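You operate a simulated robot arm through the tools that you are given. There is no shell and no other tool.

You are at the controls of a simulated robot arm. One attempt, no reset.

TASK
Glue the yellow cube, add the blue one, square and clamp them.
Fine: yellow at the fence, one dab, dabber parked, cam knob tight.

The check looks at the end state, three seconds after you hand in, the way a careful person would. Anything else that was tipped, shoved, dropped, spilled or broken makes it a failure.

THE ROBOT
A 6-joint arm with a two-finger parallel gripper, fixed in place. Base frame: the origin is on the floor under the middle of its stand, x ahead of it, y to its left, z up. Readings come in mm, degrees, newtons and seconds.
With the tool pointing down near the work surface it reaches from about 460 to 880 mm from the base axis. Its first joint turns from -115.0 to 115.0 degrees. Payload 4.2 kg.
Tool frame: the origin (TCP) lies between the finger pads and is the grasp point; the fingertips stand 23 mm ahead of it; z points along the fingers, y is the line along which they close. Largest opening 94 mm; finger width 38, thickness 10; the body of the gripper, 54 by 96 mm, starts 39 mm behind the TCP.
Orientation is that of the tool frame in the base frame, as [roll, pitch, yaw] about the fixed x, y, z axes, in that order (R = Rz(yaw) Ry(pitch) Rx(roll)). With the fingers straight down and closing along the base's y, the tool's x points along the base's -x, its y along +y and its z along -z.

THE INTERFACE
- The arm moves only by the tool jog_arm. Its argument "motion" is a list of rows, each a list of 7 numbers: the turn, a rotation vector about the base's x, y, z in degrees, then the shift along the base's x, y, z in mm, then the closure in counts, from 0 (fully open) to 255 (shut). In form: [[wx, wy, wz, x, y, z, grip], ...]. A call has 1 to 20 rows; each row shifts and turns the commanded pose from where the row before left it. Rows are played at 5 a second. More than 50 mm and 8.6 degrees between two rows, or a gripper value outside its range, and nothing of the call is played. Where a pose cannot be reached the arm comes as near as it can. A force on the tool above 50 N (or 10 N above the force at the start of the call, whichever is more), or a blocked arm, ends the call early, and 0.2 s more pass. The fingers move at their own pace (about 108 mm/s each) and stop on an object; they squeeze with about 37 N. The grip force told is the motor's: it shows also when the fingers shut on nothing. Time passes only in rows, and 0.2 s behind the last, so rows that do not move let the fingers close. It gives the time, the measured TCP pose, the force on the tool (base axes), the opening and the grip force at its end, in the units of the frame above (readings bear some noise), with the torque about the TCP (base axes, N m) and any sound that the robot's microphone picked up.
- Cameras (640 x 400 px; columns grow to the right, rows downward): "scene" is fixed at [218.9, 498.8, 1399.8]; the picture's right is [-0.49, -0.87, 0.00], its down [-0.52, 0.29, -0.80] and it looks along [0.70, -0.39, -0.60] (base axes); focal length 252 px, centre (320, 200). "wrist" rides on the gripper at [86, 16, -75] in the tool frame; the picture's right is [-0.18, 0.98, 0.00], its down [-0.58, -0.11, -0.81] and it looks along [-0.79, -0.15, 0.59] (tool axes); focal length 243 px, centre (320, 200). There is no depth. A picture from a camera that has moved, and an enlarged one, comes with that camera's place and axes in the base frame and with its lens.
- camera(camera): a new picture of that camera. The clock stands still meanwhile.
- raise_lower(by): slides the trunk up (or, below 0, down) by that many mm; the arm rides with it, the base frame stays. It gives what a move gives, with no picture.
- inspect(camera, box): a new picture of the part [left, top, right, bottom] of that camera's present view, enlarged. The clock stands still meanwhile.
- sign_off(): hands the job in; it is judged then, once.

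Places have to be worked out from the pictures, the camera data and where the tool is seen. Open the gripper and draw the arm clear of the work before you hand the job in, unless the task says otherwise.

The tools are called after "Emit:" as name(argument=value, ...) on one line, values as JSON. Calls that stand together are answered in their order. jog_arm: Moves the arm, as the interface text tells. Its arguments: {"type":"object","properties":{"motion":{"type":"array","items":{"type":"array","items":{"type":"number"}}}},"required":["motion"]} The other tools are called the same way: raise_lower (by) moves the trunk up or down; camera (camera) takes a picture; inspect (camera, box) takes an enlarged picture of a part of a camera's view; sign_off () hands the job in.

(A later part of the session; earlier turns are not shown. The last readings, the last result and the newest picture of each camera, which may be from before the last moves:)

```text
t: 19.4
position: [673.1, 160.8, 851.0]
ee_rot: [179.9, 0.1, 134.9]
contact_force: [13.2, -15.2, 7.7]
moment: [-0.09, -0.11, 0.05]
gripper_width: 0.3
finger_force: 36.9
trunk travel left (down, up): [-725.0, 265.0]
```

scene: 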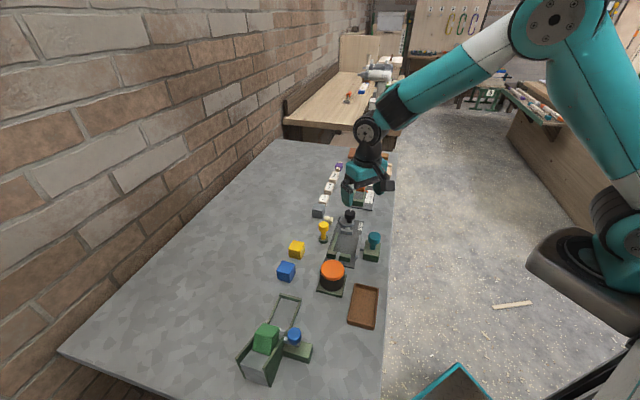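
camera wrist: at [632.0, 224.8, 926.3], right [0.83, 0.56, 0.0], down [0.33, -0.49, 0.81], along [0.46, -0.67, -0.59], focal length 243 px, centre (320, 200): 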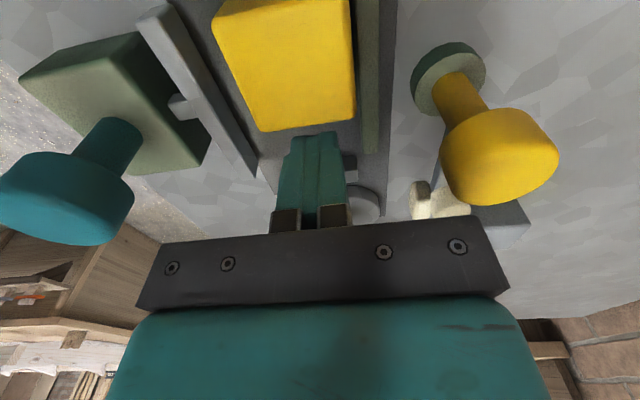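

20 N reaction at l≈-21: the cube is up against the fence, as expected. I back off and lift to check.

Emit:
jog_arm(motion=[[0, 0, 0, 0.7, -0.7, 0, 255], [0, 0, 0, 3, -3, 0, 255], [0, 0, 0, 4, -4, 0, 255], [0, 0, 0, 0, 0, 25, 255], [0, 0, 0, 0, 0, 35, 255], [0, 0, 0, -10, 10, 20, 200], [0, 0, 0, -15, 15, 0, 108], [0, 0, 0, 0, 0, 0, 108]])

Emit:
camera(camera="wrist")

Emit:
inspect(camera="wrist", box=[200, 0, 440, 150])

Emit:
inspect(camera="scene", box=[310, 220, 374, 260])

```text
t: 21.2
position: [654.8, 178.2, 930.0]
ee_rot: [-179.9, 0.1, 135.0]
contact_force: [0.6, 0.0, -0.1]
moment: [0.01, 0.01, -0.01]
gripper_width: 54.1
finger_force: 0.1
trunk travel left (down, up): [-725.0, 265.0]
```

```text
taken
camera wrist: at [605.0, 252.7, 1005.9], right [0.83, 0.56, 0.0], down [0.33, -0.49, 0.81], along [0.46, -0.67, -0.59], focal length 243 px, centre (320, 200)
```

wrist: 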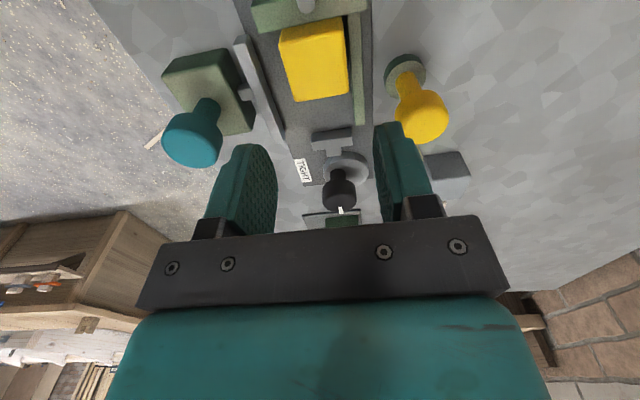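

```text
2.67 times, centred on (320, 75) of wrist
camera zoom: at [605.0, 252.7, 1005.9], right [0.83, 0.56, 0.0], down [0.33, -0.49, 0.81], along [0.46, -0.67, -0.59], focal length 647 px, centre (320, 533)
```

zoom: 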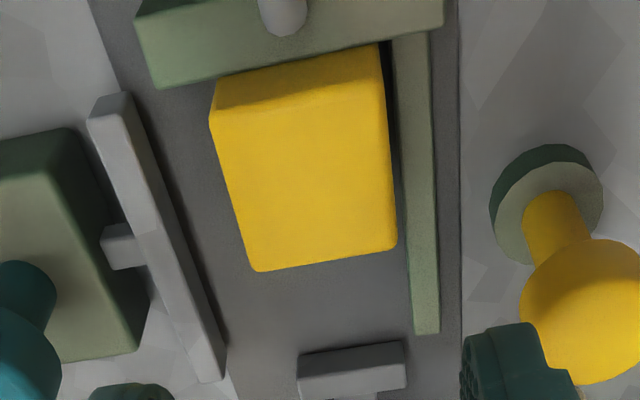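

```text
10.00 times, centred on (342, 240) of scene
camera zoom: at [218.9, 498.8, 1399.8], right [-0.49, -0.87, 0.0], down [-0.52, 0.29, -0.8], along [0.7, -0.39, -0.6], focal length 2523 px, centre (100, -200)
```

zoom: 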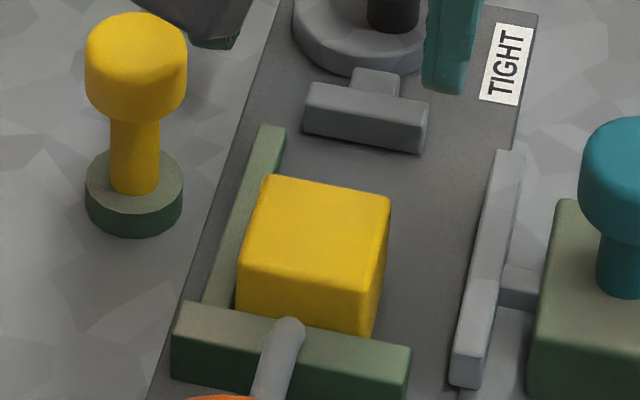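

Yellow is seated at the fence with a small gap to the rail. Next the dabber: I go above the yellow knob (about (715.5,210), top z≈876), turning back to yaw 180 so there is room for a -90° swing.

Emit:
jog_arm(motion=[[0, 0, 7.5, 10, 5, 0, 92], [0, 0, 7.5, 10, 5, 0, 92], [0, 0, 7.5, 10, 5, 0, 92], [0, 0, 7.5, 10, 5, 0, 92], [0, 0, 7.5, 10, 6, 0, 92], [0, 0, 7.5, 10.5, 6, 0, 92], [0, 0, 0, 0, 0, 0, 92]])

Emit:
camera(camera="wrist")

Emit:
inspect(camera="wrist", box=[240, 30, 400, 130])

Emit:
inspect(camera="scene", box=[300, 200, 364, 240])

```text
t: 22.8
position: [716.3, 211.4, 931.0]
ee_rot: [-180.0, 0.0, -179.9]
contact_force: [-0.3, -0.7, 0.5]
moment: [0.0, -0.01, 0.01]
gripper_width: 59.9
finger_force: 0.0
trunk travel left (down, up): [-725.0, 265.0]
```

```text
taken
camera wrist: at [628.7, 228.4, 1006.0], right [0.18, 0.98, 0.0], down [0.58, -0.11, 0.81], along [0.79, -0.15, -0.59], focal length 243 px, centre (320, 200)
```

wrist: 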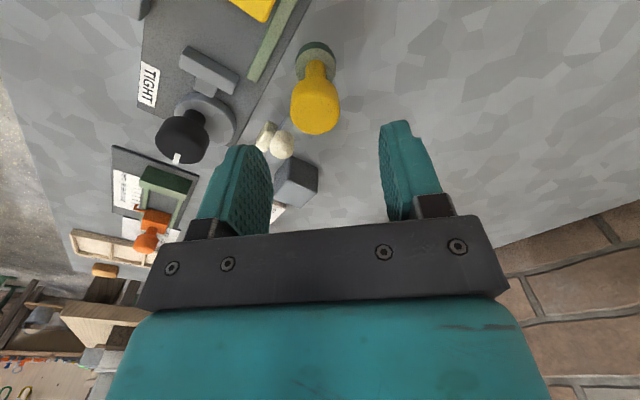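

```text
4.00 times, centred on (320, 80) of wrist
camera zoom: at [628.7, 228.4, 1006.0], right [0.18, 0.98, 0.0], down [0.58, -0.11, 0.81], along [0.79, -0.15, -0.59], focal length 970 px, centre (320, 680)
```

zoom: 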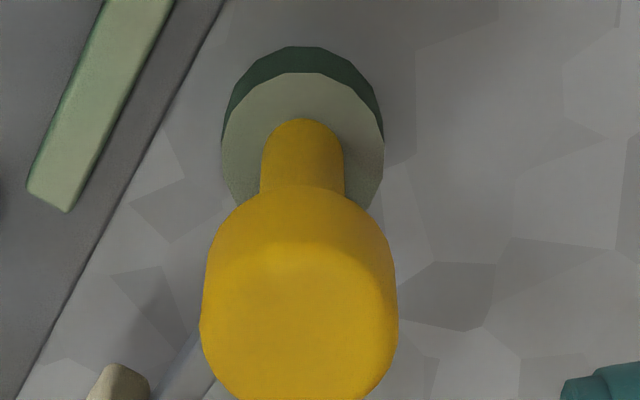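

```text
10.00 times, centred on (332, 220) of scene
camera zoom: at [218.9, 498.8, 1399.8], right [-0.49, -0.87, 0.0], down [-0.52, 0.29, -0.8], along [0.7, -0.39, -0.6], focal length 2523 px, centre (200, 0)
```

zoom: 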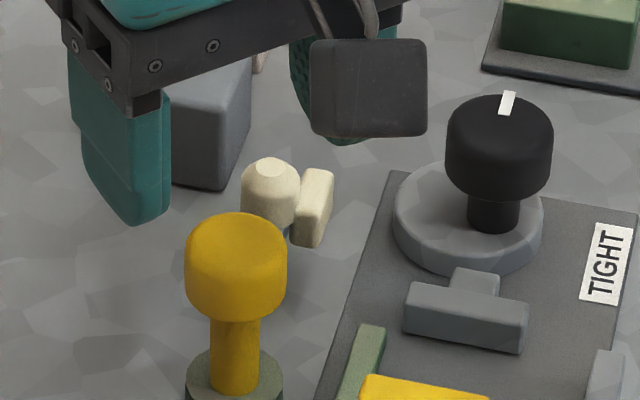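

The knob axis reads about (714.5,209.5), ~1.5 mm off the TCP. I correct, descend to z≈870 and close gently on the 30 mm head.

Emit:
jog_arm(motion=[[0, 0, 0, -1.5, -1.5, -20, 92], [0, 0, 0, 0, 0, -20, 92], [0, 0, 0, 0, 0, -21, 92], [0, 0, 0, 0, 0, 0, 92]])

Emit:
inspect(camera="scene", box=[300, 200, 364, 240])

Emit:
camera(camera="wrist")

```text
t: 23.8
position: [714.0, 209.5, 868.9]
ee_rot: [-180.0, 0.0, 180.0]
contact_force: [0.3, 0.2, -0.8]
moment: [-0.01, 0.02, -0.02]
gripper_width: 60.2
finger_force: 0.1
trunk travel left (down, up): [-725.0, 265.0]
```

```text
10.00 times, centred on (332, 220) of scene
camera zoom: at [218.9, 498.8, 1399.8], right [-0.49, -0.87, 0.0], down [-0.52, 0.29, -0.8], along [0.7, -0.39, -0.6], focal length 2523 px, centre (200, 0)
```

zoom: 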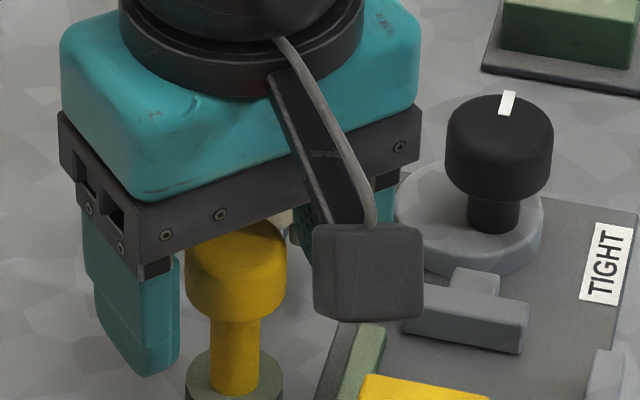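

```text
taken
camera wrist: at [627.3, 226.6, 945.1], right [0.18, 0.98, 0.0], down [0.58, -0.11, 0.81], along [0.79, -0.15, -0.59], focal length 243 px, centre (320, 200)
```

wrist: 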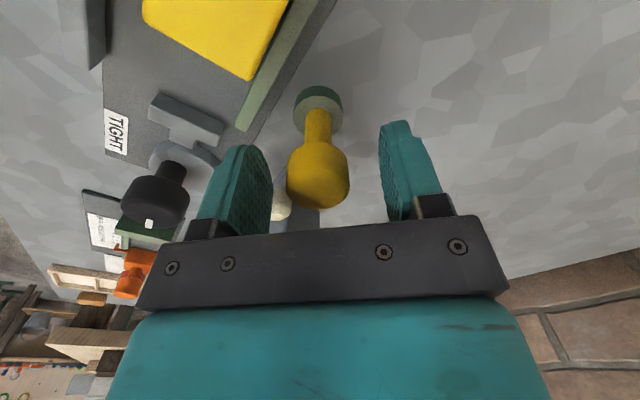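

The knob head is between the pads. I close on it and read the forces before turning.

Emit:
jog_arm(motion=[[0, 0, 0, 0, 0, 0, 150], [0, 0, 0, 0, 0, 0, 255], [0, 0, 0, 0, 0, 0, 255], [0, 0, 0, 0, 0, 0, 255]])

Emit:
inspect(camera="wrist", box=[200, 60, 440, 240])

```text
t: 24.8
position: [713.8, 208.1, 868.4]
ee_rot: [-179.9, -0.1, 179.8]
contact_force: [-2.0, -17.2, 1.6]
moment: [0.1, 0.42, -0.44]
gripper_width: 31.4
finger_force: 44.9
trunk travel left (down, up): [-725.0, 265.0]
```

```text
2.22 times, centred on (320, 150) of wrist
camera zoom: at [627.5, 224.9, 945.2], right [0.19, 0.98, 0.0], down [0.58, -0.11, 0.81], along [0.79, -0.15, -0.59], focal length 539 px, centre (320, 311)
```

zoom: 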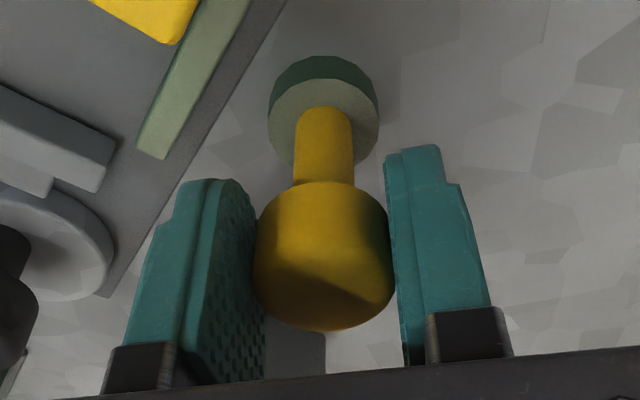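

The side force of -17 N in y says the knob axis is ~1.4 mm lower in y than my command. I shift to relieve it.

Emit:
jog_arm(motion=[[0, 0, 0, 0, -0.8, 0, 255], [0, 0, 0, 0, -0.6, 0, 255], [0, 0, 0, 0, 0, 0, 255]])

```text
t: 25.6
position: [714.3, 207.2, 868.4]
ee_rot: [-180.0, 0.0, 179.9]
contact_force: [-1.3, -14.5, -1.4]
moment: [-0.19, 0.31, -0.65]
gripper_width: 31.4
finger_force: 45.2
trunk travel left (down, up): [-725.0, 265.0]
```

Emit:
jog_arm(motion=[[0, 0, 0, 0, -0.7, 0, 255], [0, 0, 0, 0, -0.7, 0, 255], [0, 0, 0, 0, 0, 0, 255]])

Emit:
inspect(camera="scene", box=[300, 200, 364, 240])

Emit:
inspect(camera="wrist", box=[200, 60, 440, 240])

```text
t: 26.4
position: [713.8, 207.5, 869.0]
ee_rot: [179.8, 0.0, -179.8]
contact_force: [0.2, -5.3, -3.6]
moment: [-0.36, 0.54, -0.55]
gripper_width: 31.4
finger_force: 44.5
trunk travel left (down, up): [-725.0, 265.0]
```

```text
10.00 times, centred on (332, 220) of scene
camera zoom: at [218.9, 498.8, 1399.8], right [-0.49, -0.87, 0.0], down [-0.52, 0.29, -0.8], along [0.7, -0.39, -0.6], focal length 2523 px, centre (200, 0)
```

zoom: 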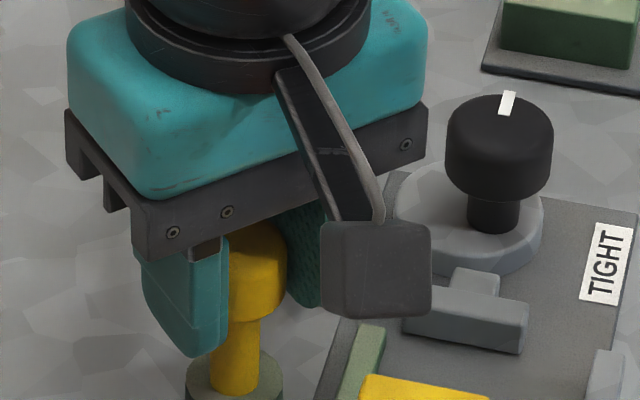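

```text
2.22 times, centred on (320, 150) of wrist
camera zoom: at [627.3, 224.2, 945.1], right [0.18, 0.98, 0.0], down [0.58, -0.11, 0.81], along [0.79, -0.15, -0.59], focal length 539 px, centre (320, 311)
```

zoom: 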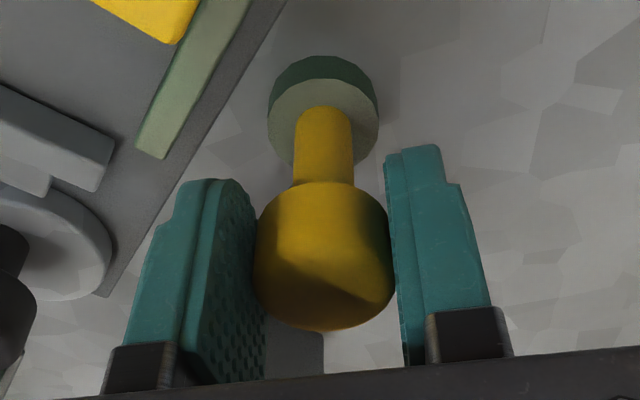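

The side load is down to ~5 N. I start the swing with two small turns clockwise and look at the arm's response.

Emit:
jog_arm(motion=[[0, 0, -3, 0, -0.3, 0, 255], [0, 0, -4, 0, 0, 0, 255], [0, 0, -4, 0, 0, 0, 255], [0, 0, -4, 0, 0, 0, 255], [0, 0, 0, 0, 0, 0, 255]])

Emit:
inspect(camera="scene", box=[300, 200, 364, 240])

Emit:
camera(camera="wrist")

```text
t: 27.6
position: [714.9, 207.9, 869.5]
ee_rot: [180.0, 0.0, 165.1]
contact_force: [3.2, 16.2, -4.7]
moment: [0.17, 0.57, 0.06]
gripper_width: 31.3
finger_force: 44.9
trunk travel left (down, up): [-725.0, 265.0]
```

```text
10.00 times, centred on (332, 220) of scene
camera zoom: at [218.9, 498.8, 1399.8], right [-0.49, -0.87, 0.0], down [-0.52, 0.29, -0.8], along [0.7, -0.39, -0.6], focal length 2523 px, centre (200, 0)
```

zoom: 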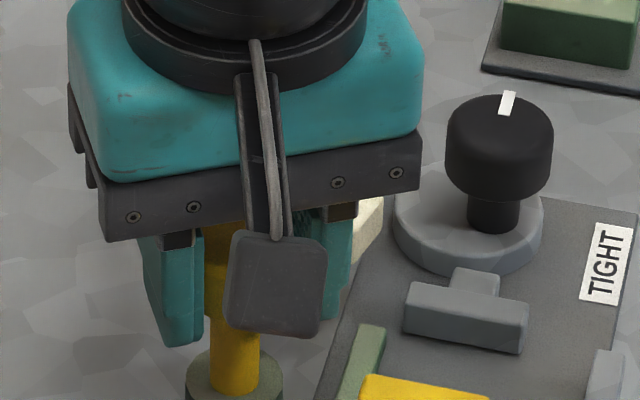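

```text
taken
camera wrist: at [634.4, 247.3, 945.1], right [0.43, 0.9, 0.0], down [0.53, -0.26, 0.81], along [0.73, -0.35, -0.59], focal length 243 px, centre (320, 200)
```

wrist: 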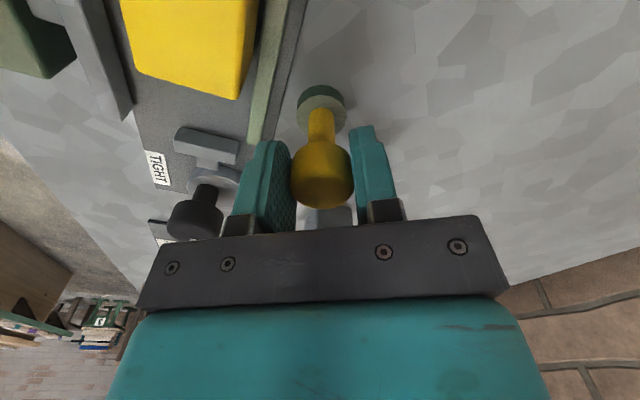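

The arm swings with the knob (cream pad now shifted toward the channel). I balance the side load and continue the swing to about 55°.

Emit:
jog_arm(motion=[[0, 0, -5, 0, 0.5, 0, 255], [0, 0, -7, 0, 0.3, 0, 255], [0, 0, -7, 0, 0, 0, 255], [0, 0, -7, 0, 0, 0, 255], [0, 0, -7, 0, 0, 0, 255], [0, 0, -7, 0, 0, 0, 255], [0, 0, 0, 0, 0, 0, 255]])

Emit:
inspect(camera="scene", box=[300, 205, 380, 255])

Emit:
camera(camera="wrist")

```text
t: 29.0
position: [716.2, 210.6, 869.2]
ee_rot: [179.2, 0.0, 127.4]
contact_force: [12.0, 20.6, -15.0]
moment: [-0.09, 0.27, 0.09]
gripper_width: 31.3
finger_force: 44.9
trunk travel left (down, up): [-725.0, 265.0]
stopped in row 6: the force on the tool passed its limit at 51 N (the readings are from after the stop); the commanded pose is now the measured one
```

```text
8.00 times, centred on (340, 230) of scene
camera zoom: at [218.9, 498.8, 1399.8], right [-0.49, -0.87, 0.0], down [-0.52, 0.29, -0.8], along [0.7, -0.39, -0.6], focal length 2018 px, centre (160, -40)
```

zoom: 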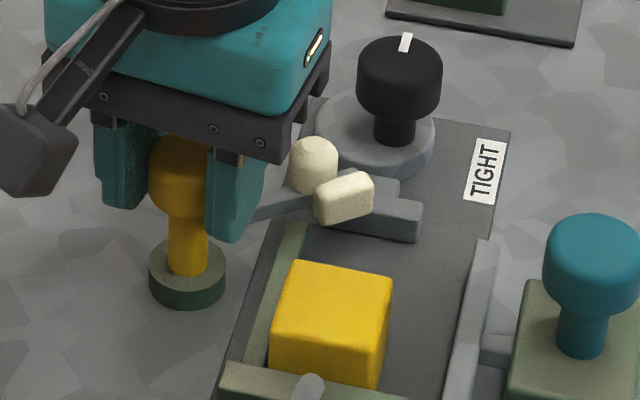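

```text
taken
camera wrist: at [675.6, 290.1, 945.6], right [0.89, 0.45, 0.01], down [0.26, -0.54, 0.8], along [0.37, -0.71, -0.6], focal length 243 px, centre (320, 200)
```

wrist: 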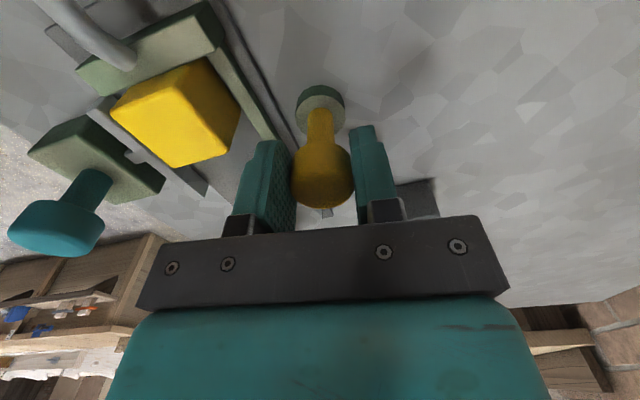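

The swing is at about 53° and the pad is clearly turning toward yellow's face; the call stopped on side load. I zoom in to see whether anything is touching before going on.

Emit:
inspect(camera="scene", box=[326, 216, 358, 236])

Emit:
inspect(camera="wrist", box=[220, 60, 440, 240])

Emit:
jog_arm(motion=[[0, 0, 0, 0, 0, 0, 255]])

```text
16.00 times, centred on (342, 226) of scene
camera zoom: at [218.9, 498.8, 1399.8], right [-0.49, -0.87, 0.0], down [-0.52, 0.29, -0.8], along [0.7, -0.39, -0.6], focal length 4036 px, centre (-32, -216)
```

zoom: 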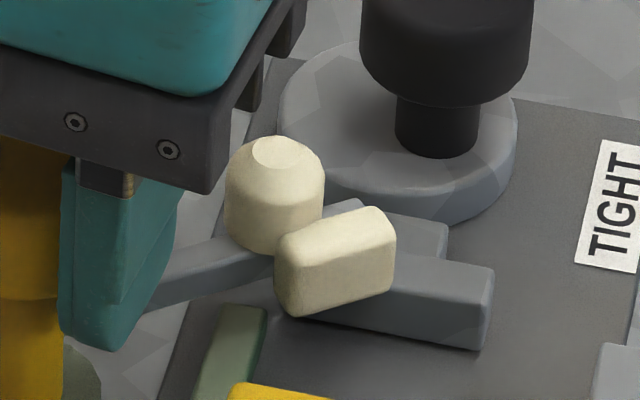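

```text
2.22 times, centred on (330, 150) of wrist
camera zoom: at [675.6, 290.1, 945.6], right [0.89, 0.45, 0.01], down [0.26, -0.54, 0.8], along [0.37, -0.71, -0.6], focal length 539 px, centre (298, 311)
```

zoom: 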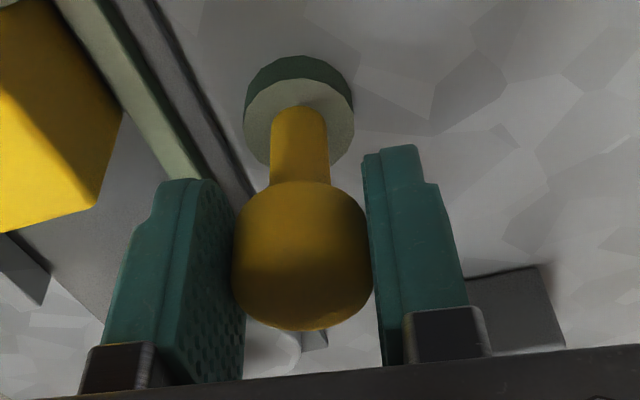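

```text
t: 29.4
position: [715.2, 211.7, 869.1]
ee_rot: [179.4, -0.2, 127.4]
contact_force: [14.8, 24.8, -17.0]
moment: [0.6, 0.83, 0.09]
gripper_width: 31.3
finger_force: 45.0
trunk travel left (down, up): [-725.0, 265.0]
```

Nothing is blocking (no torque about the axis), so the load is just my centring error. I ease the TCP along the force.

Emit:
jog_arm(motion=[[0, 0, 0, 0.5, 0.8, -0.5, 255], [0, 0, 0, 0.5, 0.8, -0.5, 255], [0, 0, 0, 0, 0, 0, 255]])

```text
t: 30.2
position: [716.8, 211.3, 868.4]
ee_rot: [179.5, -0.1, 127.2]
contact_force: [3.0, 16.1, -6.7]
moment: [0.13, 1.07, 0.05]
gripper_width: 31.6
finger_force: 45.1
trunk travel left (down, up): [-725.0, 265.0]
```

Emit:
jog_arm(motion=[[0, 0, 0, 0, 0.8, -0.3, 255], [0, 0, 0, 0, 0.7, -0.3, 255], [0, 0, 0, 0, 0, 0, 255]])

```text
t: 31.0
position: [715.6, 211.2, 869.4]
ee_rot: [179.6, 0.0, 126.9]
contact_force: [-4.6, -1.8, 5.6]
moment: [-0.11, 1.07, -0.03]
gripper_width: 31.5
finger_force: 44.6
trunk travel left (down, up): [-725.0, 265.0]
```

Balanced again with the TCP near (716,211.4). I continue the swing in short bursts, correcting as I go.

Emit:
jog_arm(motion=[[0, 0, -4, 0, 0, 0, 255], [0, 0, -4, 0, 0, 0, 255], [0, 0, -4, 0, 0, 0, 255], [0, 0, 0, 0, 0, 0, 255]])

Emit:
inspect(camera="scene", box=[310, 210, 374, 250])

```text
t: 32.0
position: [717.8, 211.7, 869.9]
ee_rot: [179.4, 0.0, 114.9]
contact_force: [2.9, -6.5, 6.6]
moment: [-1.22, 0.08, -0.04]
gripper_width: 31.3
finger_force: 45.5
trunk travel left (down, up): [-725.0, 265.0]
```

```text
10.00 times, centred on (342, 230) of scene
camera zoom: at [218.9, 498.8, 1399.8], right [-0.49, -0.87, 0.0], down [-0.52, 0.29, -0.8], along [0.7, -0.39, -0.6], focal length 2523 px, centre (100, -100)
```

zoom: 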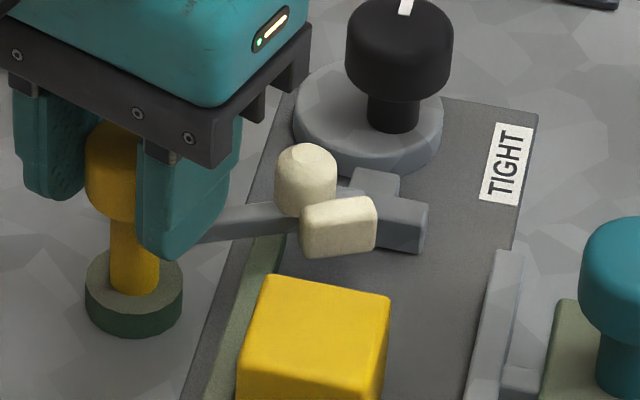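

About 65° now, forces low, pad nearing yellow's face squarely. I continue 12° more.

Emit:
jog_arm(motion=[[0, 0, -4, 0, 0, -0.3, 255], [0, 0, -4, 0, 0, -0.3, 255], [0, 0, -4, 0, 0, 0, 255], [0, 0, 0, 0, 0, 0, 255]])

Emit:
inspect(camera="scene", box=[310, 210, 374, 250])

Emit:
camera(camera="wrist")

```text
t: 33.0
position: [718.0, 212.3, 869.1]
ee_rot: [179.1, -0.1, 103.0]
contact_force: [19.5, -7.0, 13.0]
moment: [-0.74, 0.18, 0.11]
gripper_width: 31.1
finger_force: 45.1
trunk travel left (down, up): [-725.0, 265.0]
```

```text
10.00 times, centred on (342, 230) of scene
camera zoom: at [218.9, 498.8, 1399.8], right [-0.49, -0.87, 0.0], down [-0.52, 0.29, -0.8], along [0.7, -0.39, -0.6], focal length 2523 px, centre (100, -100)
```

zoom: 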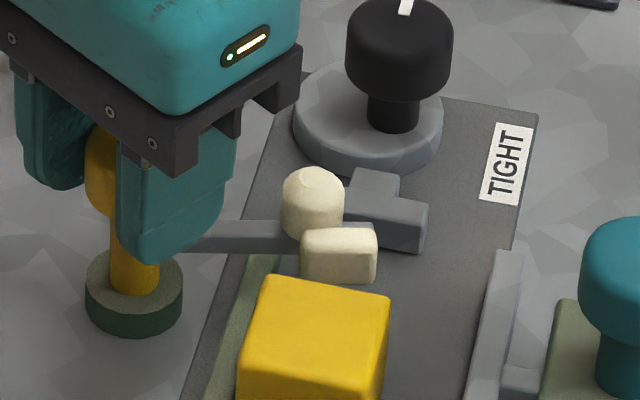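

```text
taken
camera wrist: at [713.1, 300.9, 945.6], right [1.0, 0.04, 0.01], down [0.01, -0.59, 0.8], along [0.04, -0.8, -0.59], focal length 243 px, centre (320, 200)
```

wrist: 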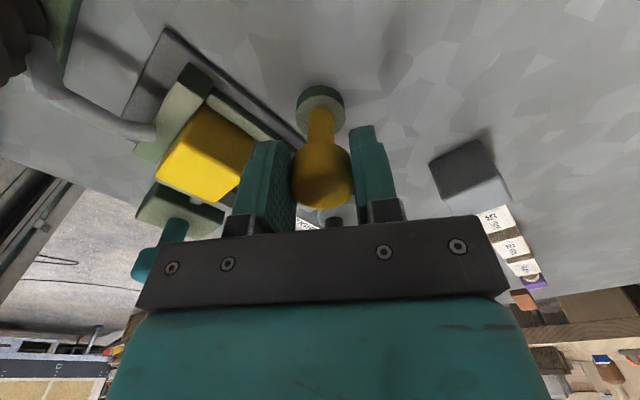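

At about 77° the pad is within a few mm of the face. I relieve the side load, then creep in 2° steps watching the torque about z for the dab contact.

Emit:
jog_arm(motion=[[0, 0, 0, 0.8, -0.3, 0.5, 255], [0, 0, -2, 0.6, 0, 0.3, 255], [0, 0, -2, 0, 0, 0, 255], [0, 0, -2, 0, 0, 0, 255], [0, 0, 0, 0, 0, 0, 255]])

Emit:
inspect(camera="scene", box=[322, 222, 362, 252])

```text
t: 34.2
position: [717.9, 212.6, 868.8]
ee_rot: [179.3, -0.3, 97.1]
contact_force: [20.6, 12.9, 7.4]
moment: [0.88, 0.55, 0.15]
gripper_width: 30.3
finger_force: 44.8
trunk travel left (down, up): [-725.0, 265.0]
```

```text
13.33 times, centred on (342, 237) of scene
camera zoom: at [218.9, 498.8, 1399.8], right [-0.49, -0.87, 0.0], down [-0.52, 0.29, -0.8], along [0.7, -0.39, -0.6], focal length 3364 px, centre (27, -293)
```

zoom: 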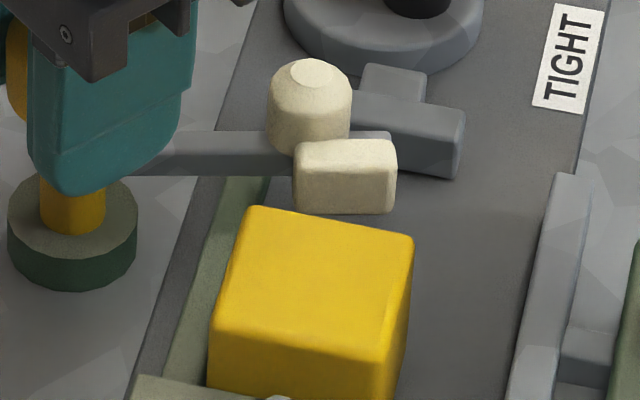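

The pad has not moved between the last two pictures although the tool turned 6° more, so the knob slipped or the arm met something. I look closely before doing anything else.

Emit:
inspect(camera="wrist", box=[220, 60, 440, 240])

Emit:
inspect(camera="scene", box=[332, 226, 356, 241])

Emit:
inspect(camera="scene", box=[308, 200, 340, 248])

```text
2.22 times, centred on (330, 150) of wrist
camera zoom: at [722.3, 302.7, 945.6], right [1.0, -0.06, 0.01], down [-0.04, -0.59, 0.8], along [-0.04, -0.8, -0.6], focal length 539 px, centre (298, 311)
```

zoom: 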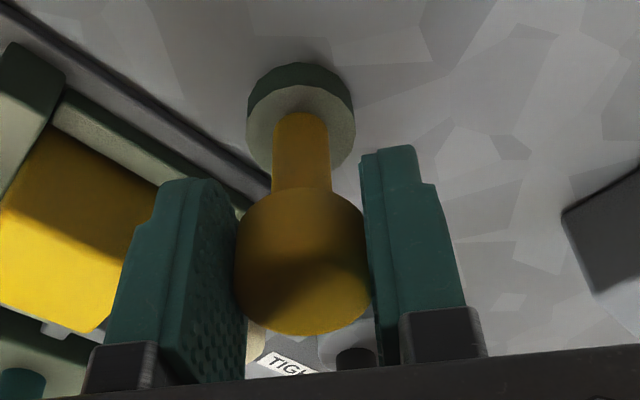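

```text
16.00 times, centred on (344, 234) of scene
camera zoom: at [218.9, 498.8, 1399.8], right [-0.49, -0.87, 0.0], down [-0.52, 0.29, -0.8], along [0.7, -0.39, -0.6], focal length 4036 px, centre (-64, -336)
```

zoom: 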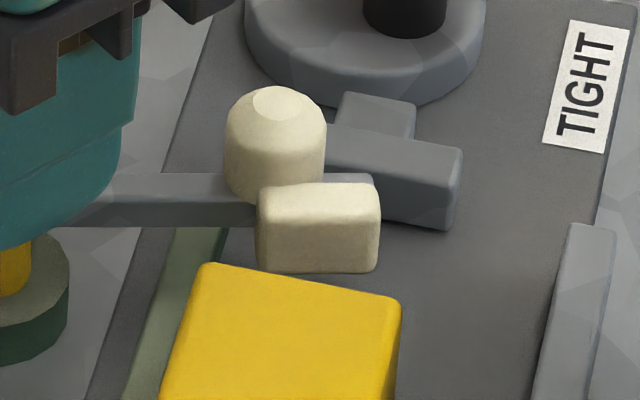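

```text
8.33 times, centred on (324, 224) of scene
camera zoom: at [218.9, 498.8, 1399.8], right [-0.49, -0.87, 0.0], down [-0.52, 0.29, -0.8], along [0.7, -0.39, -0.6], focal length 2102 px, centre (287, 0)
```

zoom: 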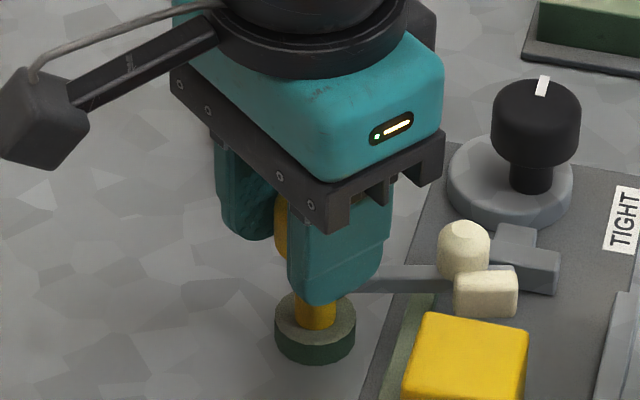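

Combining all force readings with the camera rays, the knob axis is really near (720,207) with its top at z≈870; my off-centre grip made the pads slip. I open, recentre there, 4 mm lower, and grip again.

Emit:
jog_arm(motion=[[0, 0, 0, 0, 0, 0, 180], [0, 0, 0, 0, 0, 0, 114], [0, 0, 0, 0, 0, 0, 114], [0, 0, 0, 0, 0, 0, 114]])

Emit:
inspect(camera="scene", box=[310, 210, 374, 250])

Emit:
inspect(camera="wrist", box=[220, 60, 440, 240])

```text
t: 35.2
position: [717.6, 211.2, 869.4]
ee_rot: [179.4, 0.1, 97.2]
contact_force: [0.2, -0.3, 0.0]
moment: [-0.01, 0.04, -0.02]
gripper_width: 51.9
finger_force: 0.0
trunk travel left (down, up): [-725.0, 265.0]
```

```text
10.00 times, centred on (342, 230) of scene
camera zoom: at [218.9, 498.8, 1399.8], right [-0.49, -0.87, 0.0], down [-0.52, 0.29, -0.8], along [0.7, -0.39, -0.6], focal length 2523 px, centre (100, -100)
```

zoom: 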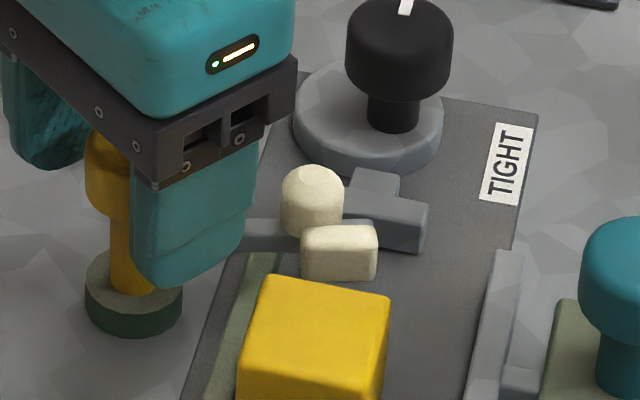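

```text
2.22 times, centred on (330, 150) of wrist
camera zoom: at [721.8, 300.7, 944.8], right [1.0, -0.06, 0.01], down [-0.04, -0.59, 0.81], along [-0.04, -0.8, -0.59], focal length 539 px, centre (298, 311)
```

zoom: 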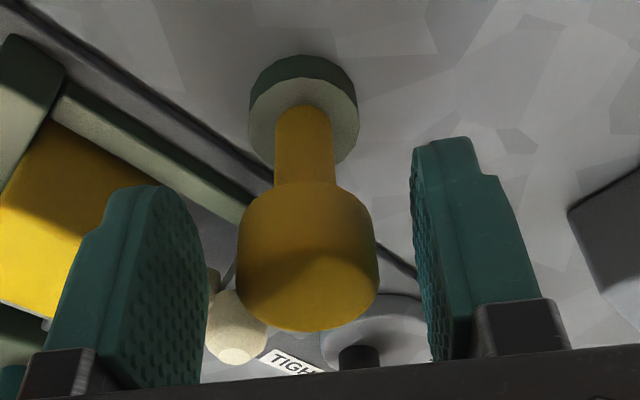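

The dabber stays put when released, and this view puts the knob axis at ≈(719,208). I recentre, drop 4 mm and re-grip.

Emit:
jog_arm(motion=[[0, 0.6, 0, 1.8, -3.8, 0, 114], [0, 0, 0, 0, 0, -4, 114], [0, 0, 0, 0, 0, 0, 114]])

Emit:
jog_arm(motion=[[0, 0, 0, 0, 0, 0, 170], [0, 0, 0, 0, 0, 0, 255], [0, 0, 0, 0, 0, 0, 255], [0, 0, 0, 0, 0, 0, 255]])

```text
t: 36.0
position: [718.9, 208.0, 864.7]
ee_rot: [-180.0, -0.1, 97.1]
contact_force: [-0.2, -0.1, 0.8]
moment: [0.0, 0.0, -0.02]
gripper_width: 51.9
finger_force: 0.0
trunk travel left (down, up): [-725.0, 265.0]
```

```text
t: 37.0
position: [719.7, 208.1, 866.4]
ee_rot: [-179.9, -0.1, 97.1]
contact_force: [-4.6, -1.3, 0.0]
moment: [-0.14, -0.03, 0.0]
gripper_width: 30.2
finger_force: 44.6
trunk travel left (down, up): [-725.0, 265.0]
```

Now the grip is well centred (only ~4 N). I resume turning in small steps.

Emit:
jog_arm(motion=[[0, 0, -3, 0, 0, 0, 255], [0, 0, -3, 0, 0, 0, 255], [0, 0, -2, 0, 0, 0, 255], [0, 0, 0, 0, 0, 0, 255]])

Emit:
inspect(camera="scene", box=[310, 210, 374, 250])

```text
t: 38.0
position: [719.8, 207.8, 865.6]
ee_rot: [-179.9, -0.1, 89.1]
contact_force: [-4.9, -0.4, -3.0]
moment: [0.05, -0.23, -0.01]
gripper_width: 30.4
finger_force: 45.2
trunk travel left (down, up): [-725.0, 265.0]
```

```text
10.00 times, centred on (342, 230) of scene
camera zoom: at [218.9, 498.8, 1399.8], right [-0.49, -0.87, 0.0], down [-0.52, 0.29, -0.8], along [0.7, -0.39, -0.6], focal length 2523 px, centre (100, -100)
```

zoom: 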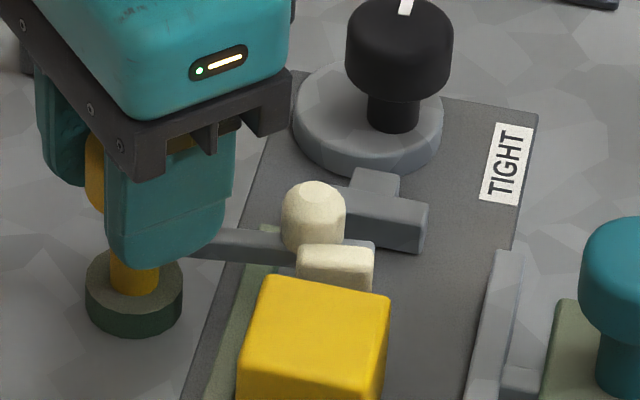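

The arm follows cleanly now and the pad is dropping behind yellow's top edge. I creep on in 1.5° steps looking for contact torque.

Emit:
jog_arm(motion=[[0, 0, -1.5, 0, 0, 0, 255], [0, 0, -1.5, 0, 0, 0, 255], [0, 0, -1, 0, 0, 0, 255], [0, 0, 0, 0, 0, 0, 255]])

Emit:
inspect(camera="scene", box=[326, 222, 358, 242])

```text
t: 39.0
position: [720.0, 208.4, 864.5]
ee_rot: [-179.8, -0.2, 85.1]
contact_force: [-7.5, 0.2, -6.3]
moment: [0.34, -0.33, -0.03]
gripper_width: 30.3
finger_force: 45.0
trunk travel left (down, up): [-725.0, 265.0]
```

```text
16.00 times, centred on (342, 232) of scene
camera zoom: at [218.9, 498.8, 1399.8], right [-0.49, -0.87, 0.0], down [-0.52, 0.29, -0.8], along [0.7, -0.39, -0.6], focal length 4036 px, centre (-32, -312)
```

zoom: 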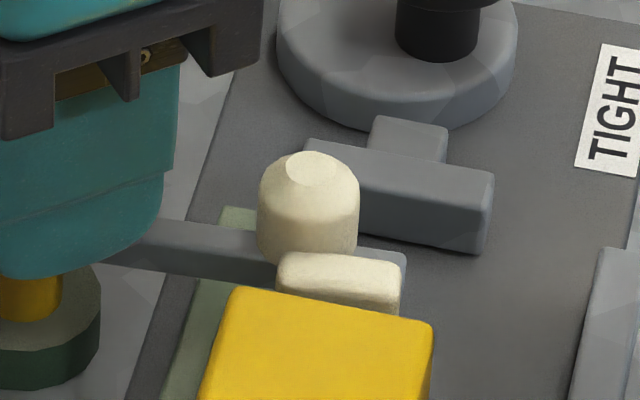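

The pad is now parallel to yellow's face with a gap of a few mm. I continue in small steps.

Emit:
jog_arm(motion=[[0, 0, -1, 0, 0, 0.3, 255], [0, 0, -1, 0, 0, 0, 255], [0, 0, -1, 0, 0, 0, 255], [0, 0, 0, 0, 0, 0, 255]])

Emit:
inspect(camera="scene", box=[326, 222, 358, 242])

```text
t: 40.0
position: [720.4, 208.2, 865.6]
ee_rot: [-179.8, 0.0, 82.1]
contact_force: [-8.8, 3.9, -9.3]
moment: [0.42, -0.28, -0.04]
gripper_width: 30.2
finger_force: 44.9
trunk travel left (down, up): [-725.0, 265.0]
```

```text
16.00 times, centred on (342, 232) of scene
camera zoom: at [218.9, 498.8, 1399.8], right [-0.49, -0.87, 0.0], down [-0.52, 0.29, -0.8], along [0.7, -0.39, -0.6], focal length 4036 px, centre (-32, -312)
```

zoom: 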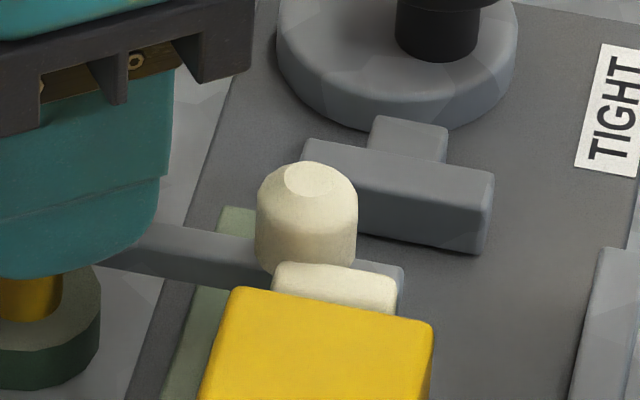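

Emit:
jog_arm(motion=[[0, 0, -1, 0, 0, 0, 255], [0, 0, -1, 0, 0, 0, 255], [0, 0, 0, 0, 0, 0, 255]])

Emit:
inspect(camera="scene", box=[326, 222, 358, 242])

```text
t: 40.8
position: [720.1, 208.3, 864.4]
ee_rot: [-179.9, -0.2, 80.2]
contact_force: [-11.5, 1.1, -11.8]
moment: [1.13, -0.45, -0.03]
gripper_width: 30.2
finger_force: 44.6
trunk travel left (down, up): [-725.0, 265.0]
```

```text
16.00 times, centred on (342, 232) of scene
camera zoom: at [218.9, 498.8, 1399.8], right [-0.49, -0.87, 0.0], down [-0.52, 0.29, -0.8], along [0.7, -0.39, -0.6], focal length 4036 px, centre (-32, -312)
```

zoom: 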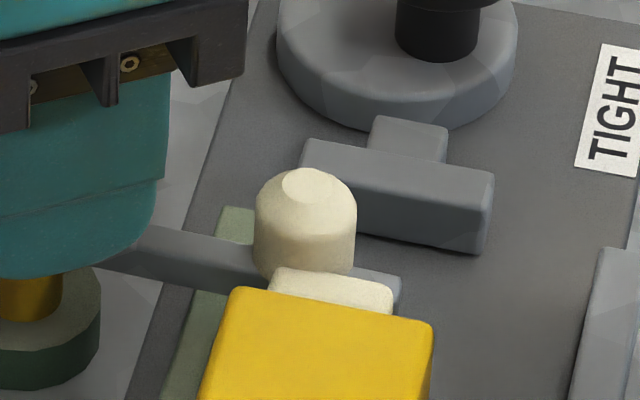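

Emit:
jog_arm(motion=[[0, 0, -1, -0.4, 0, -0.3, 255], [0, 0, -1, -0.3, 0, -0.3, 255], [0, 0, 0, 0, 0, 0, 255]])

Emit:
inspect(camera="scene", box=[326, 222, 358, 242])

```text
t: 41.6
position: [718.7, 208.3, 864.1]
ee_rot: [-179.9, -0.1, 78.1]
contact_force: [-6.0, -0.5, -8.8]
moment: [-0.35, 0.05, 0.91]
gripper_width: 30.5
finger_force: 44.7
trunk travel left (down, up): [-725.0, 265.0]
```

```text
16.00 times, centred on (342, 232) of scene
camera zoom: at [218.9, 498.8, 1399.8], right [-0.49, -0.87, 0.0], down [-0.52, 0.29, -0.8], along [0.7, -0.39, -0.6], focal length 4036 px, centre (-32, -312)
```

zoom: 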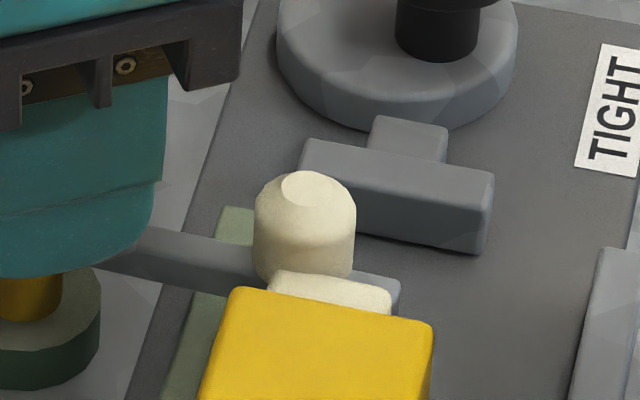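

Torque about z jumped to +0.91 N·m: the pad has pressed yellow's face — that is the one dab. I swing back smoothly, first half.

Emit:
jog_arm(motion=[[0, 0, 3, 0.3, -0.2, 0.3, 255], [0, 0, 5, 0, 0, 0, 255], [0, 0, 5, 0, 0, 0, 255], [0, 0, 5, 0, 0, 0, 255], [0, 0, 5, 0, 0, 0, 255], [0, 0, 5, 0, 0, 0, 255], [0, 0, 0, 0, 0, 0, 255]])

Emit:
inspect(camera="scene", box=[310, 210, 374, 250])

Emit:
inspect(camera="scene", box=[326, 230, 358, 250])

```text
t: 43.2
position: [719.4, 208.6, 865.6]
ee_rot: [-179.9, 0.0, 106.3]
contact_force: [-12.2, -2.9, -4.5]
moment: [-0.52, -0.1, -0.01]
gripper_width: 30.4
finger_force: 44.7
trunk travel left (down, up): [-725.0, 265.0]
```

```text
10.00 times, centred on (342, 230) of scene
camera zoom: at [218.9, 498.8, 1399.8], right [-0.49, -0.87, 0.0], down [-0.52, 0.29, -0.8], along [0.7, -0.39, -0.6], focal length 2523 px, centre (100, -100)
```

zoom: 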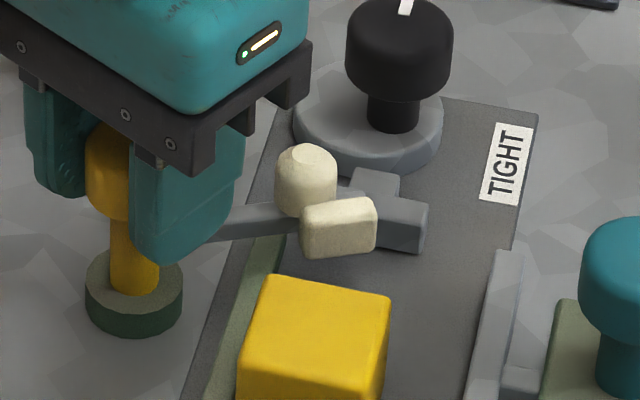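

```text
16.00 times, centred on (342, 240) of scene
camera zoom: at [218.9, 498.8, 1399.8], right [-0.49, -0.87, 0.0], down [-0.52, 0.29, -0.8], along [0.7, -0.39, -0.6], focal length 4036 px, centre (-32, -440)
```

zoom: 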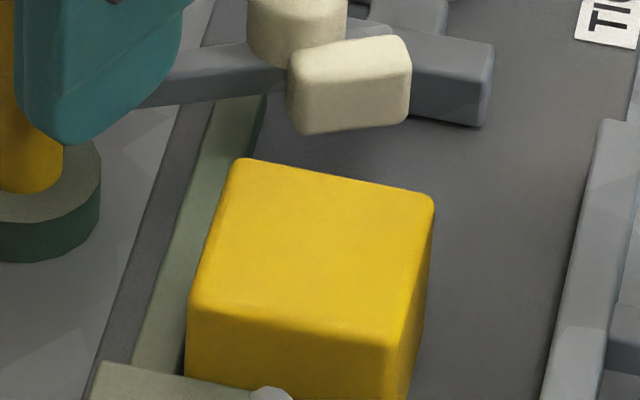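

The dabber is coming back cleanly; yellow stayed in place. I continue the return swing.

Emit:
jog_arm(motion=[[0, 0, 5, -0.4, 0, 0, 255], [0, 0, 5, -0.3, 0, 0, 255], [0, 0, 5, 0, 0, 0, 255], [0, 0, 5, 0, 0, 0, 255], [0, 0, 5, 0, 0, 0, 255], [0, 0, 5, 0, 0, 0, 255], [0, 0, 0, 0, 0, 0, 255]])

Emit:
inspect(camera="scene", box=[310, 205, 374, 245])

```text
t: 44.8
position: [719.2, 208.1, 865.6]
ee_rot: [-179.9, -0.1, 136.1]
contact_force: [-3.4, -4.8, -6.4]
moment: [0.16, -0.14, -0.03]
gripper_width: 30.2
finger_force: 44.8
trunk travel left (down, up): [-725.0, 265.0]
```

```text
10.00 times, centred on (342, 225) of scene
camera zoom: at [218.9, 498.8, 1399.8], right [-0.49, -0.87, 0.0], down [-0.52, 0.29, -0.8], along [0.7, -0.39, -0.6], focal length 2523 px, centre (100, -50)
```

zoom: 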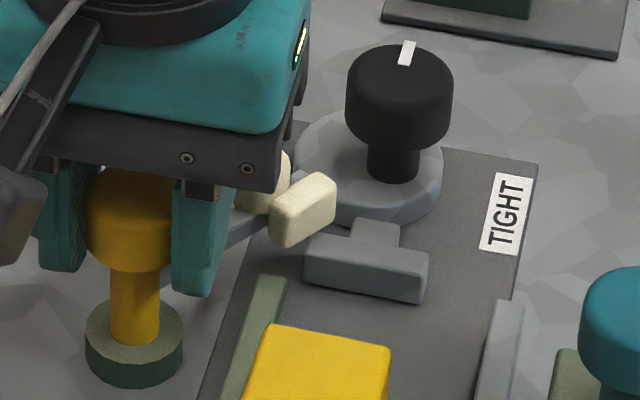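

Emit:
jog_arm(motion=[[0, 0, 5, -0.2, -0.3, 0, 255], [0, 0, 5, 0, 0, 0, 255], [0, 0, 5, 0, 0, 0, 255], [0, 0, 5, 0, 0, 0, 255], [0, 0, 5, 0, 0, 0, 255], [0, 0, 0, 0, 0, 0, 255]])

Emit:
inspect(camera="scene", box=[312, 205, 344, 245])

```text
t: 46.2
position: [718.6, 207.7, 864.8]
ee_rot: [-180.0, -0.1, 161.2]
contact_force: [-2.2, -5.4, -6.8]
moment: [0.08, -0.67, 0.01]
gripper_width: 30.5
finger_force: 45.4
trunk travel left (down, up): [-725.0, 265.0]
```

```text
10.00 times, centred on (328, 225) of scene
camera zoom: at [218.9, 498.8, 1399.8], right [-0.49, -0.87, 0.0], down [-0.52, 0.29, -0.8], along [0.7, -0.39, -0.6], focal length 2523 px, centre (240, -50)
```

zoom: 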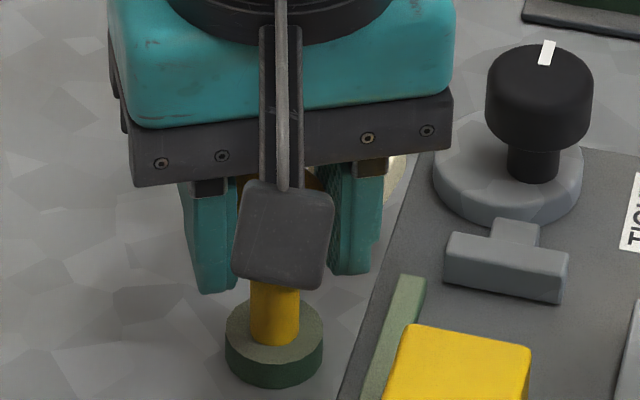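

About 10° remains to the park position. I go in 2.5° steps and watch for a stop.

Emit:
jog_arm(motion=[[0, 0, 2.5, 0, -0.2, 0, 255], [0, 0, 2.5, 0, 0, 0, 255], [0, 0, 2.5, 0, 0, 0, 255], [0, 0, 0, 0, 0, 0, 255]])

Emit:
inspect(camera="wrist", box=[200, 60, 440, 240])

Emit:
inspect(camera="scene", box=[312, 205, 344, 245])

```text
t: 47.2
position: [717.6, 206.8, 864.4]
ee_rot: [-180.0, -0.1, 168.6]
contact_force: [-3.5, -3.7, -6.3]
moment: [-0.05, -1.19, 0.03]
gripper_width: 30.4
finger_force: 45.1
trunk travel left (down, up): [-725.0, 265.0]
```

```text
2.22 times, centred on (320, 150) of wrist
camera zoom: at [636.5, 241.4, 941.1], right [0.37, 0.93, 0.0], down [0.55, -0.22, 0.81], along [0.75, -0.3, -0.59], focal length 539 px, centre (320, 311)
```

zoom: 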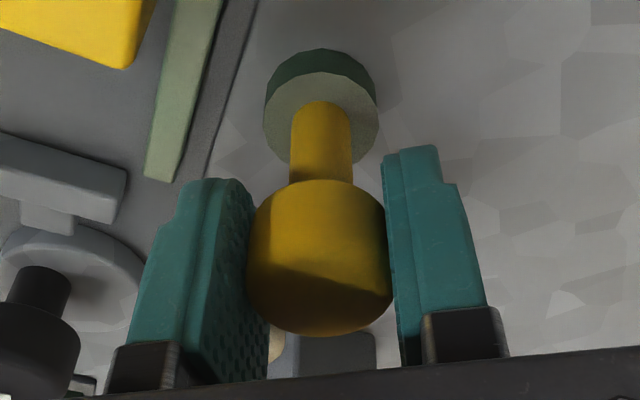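

```text
10.00 times, centred on (328, 225) of scene
camera zoom: at [218.9, 498.8, 1399.8], right [-0.49, -0.87, 0.0], down [-0.52, 0.29, -0.8], along [0.7, -0.39, -0.6], focal length 2523 px, centre (240, -50)
```

zoom: 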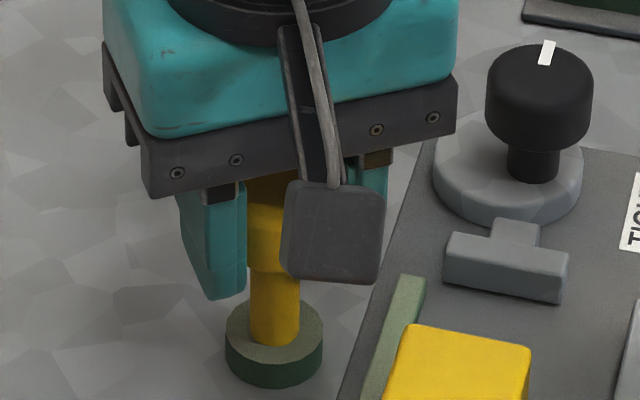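

Emit:
jog_arm(motion=[[0, 0, 1.5, -0.2, -0.2, 0, 255], [0, 0, 1.5, 0, 0, 0, 255], [0, 0, 0, 0, 0, 0, 255]])

```text
t: 48.0
position: [718.8, 208.1, 865.7]
ee_rot: [-180.0, -0.2, 171.7]
contact_force: [-1.6, -1.2, -4.5]
moment: [0.03, 0.27, -0.93]
gripper_width: 30.3
finger_force: 45.2
trunk travel left (down, up): [-725.0, 265.0]
```

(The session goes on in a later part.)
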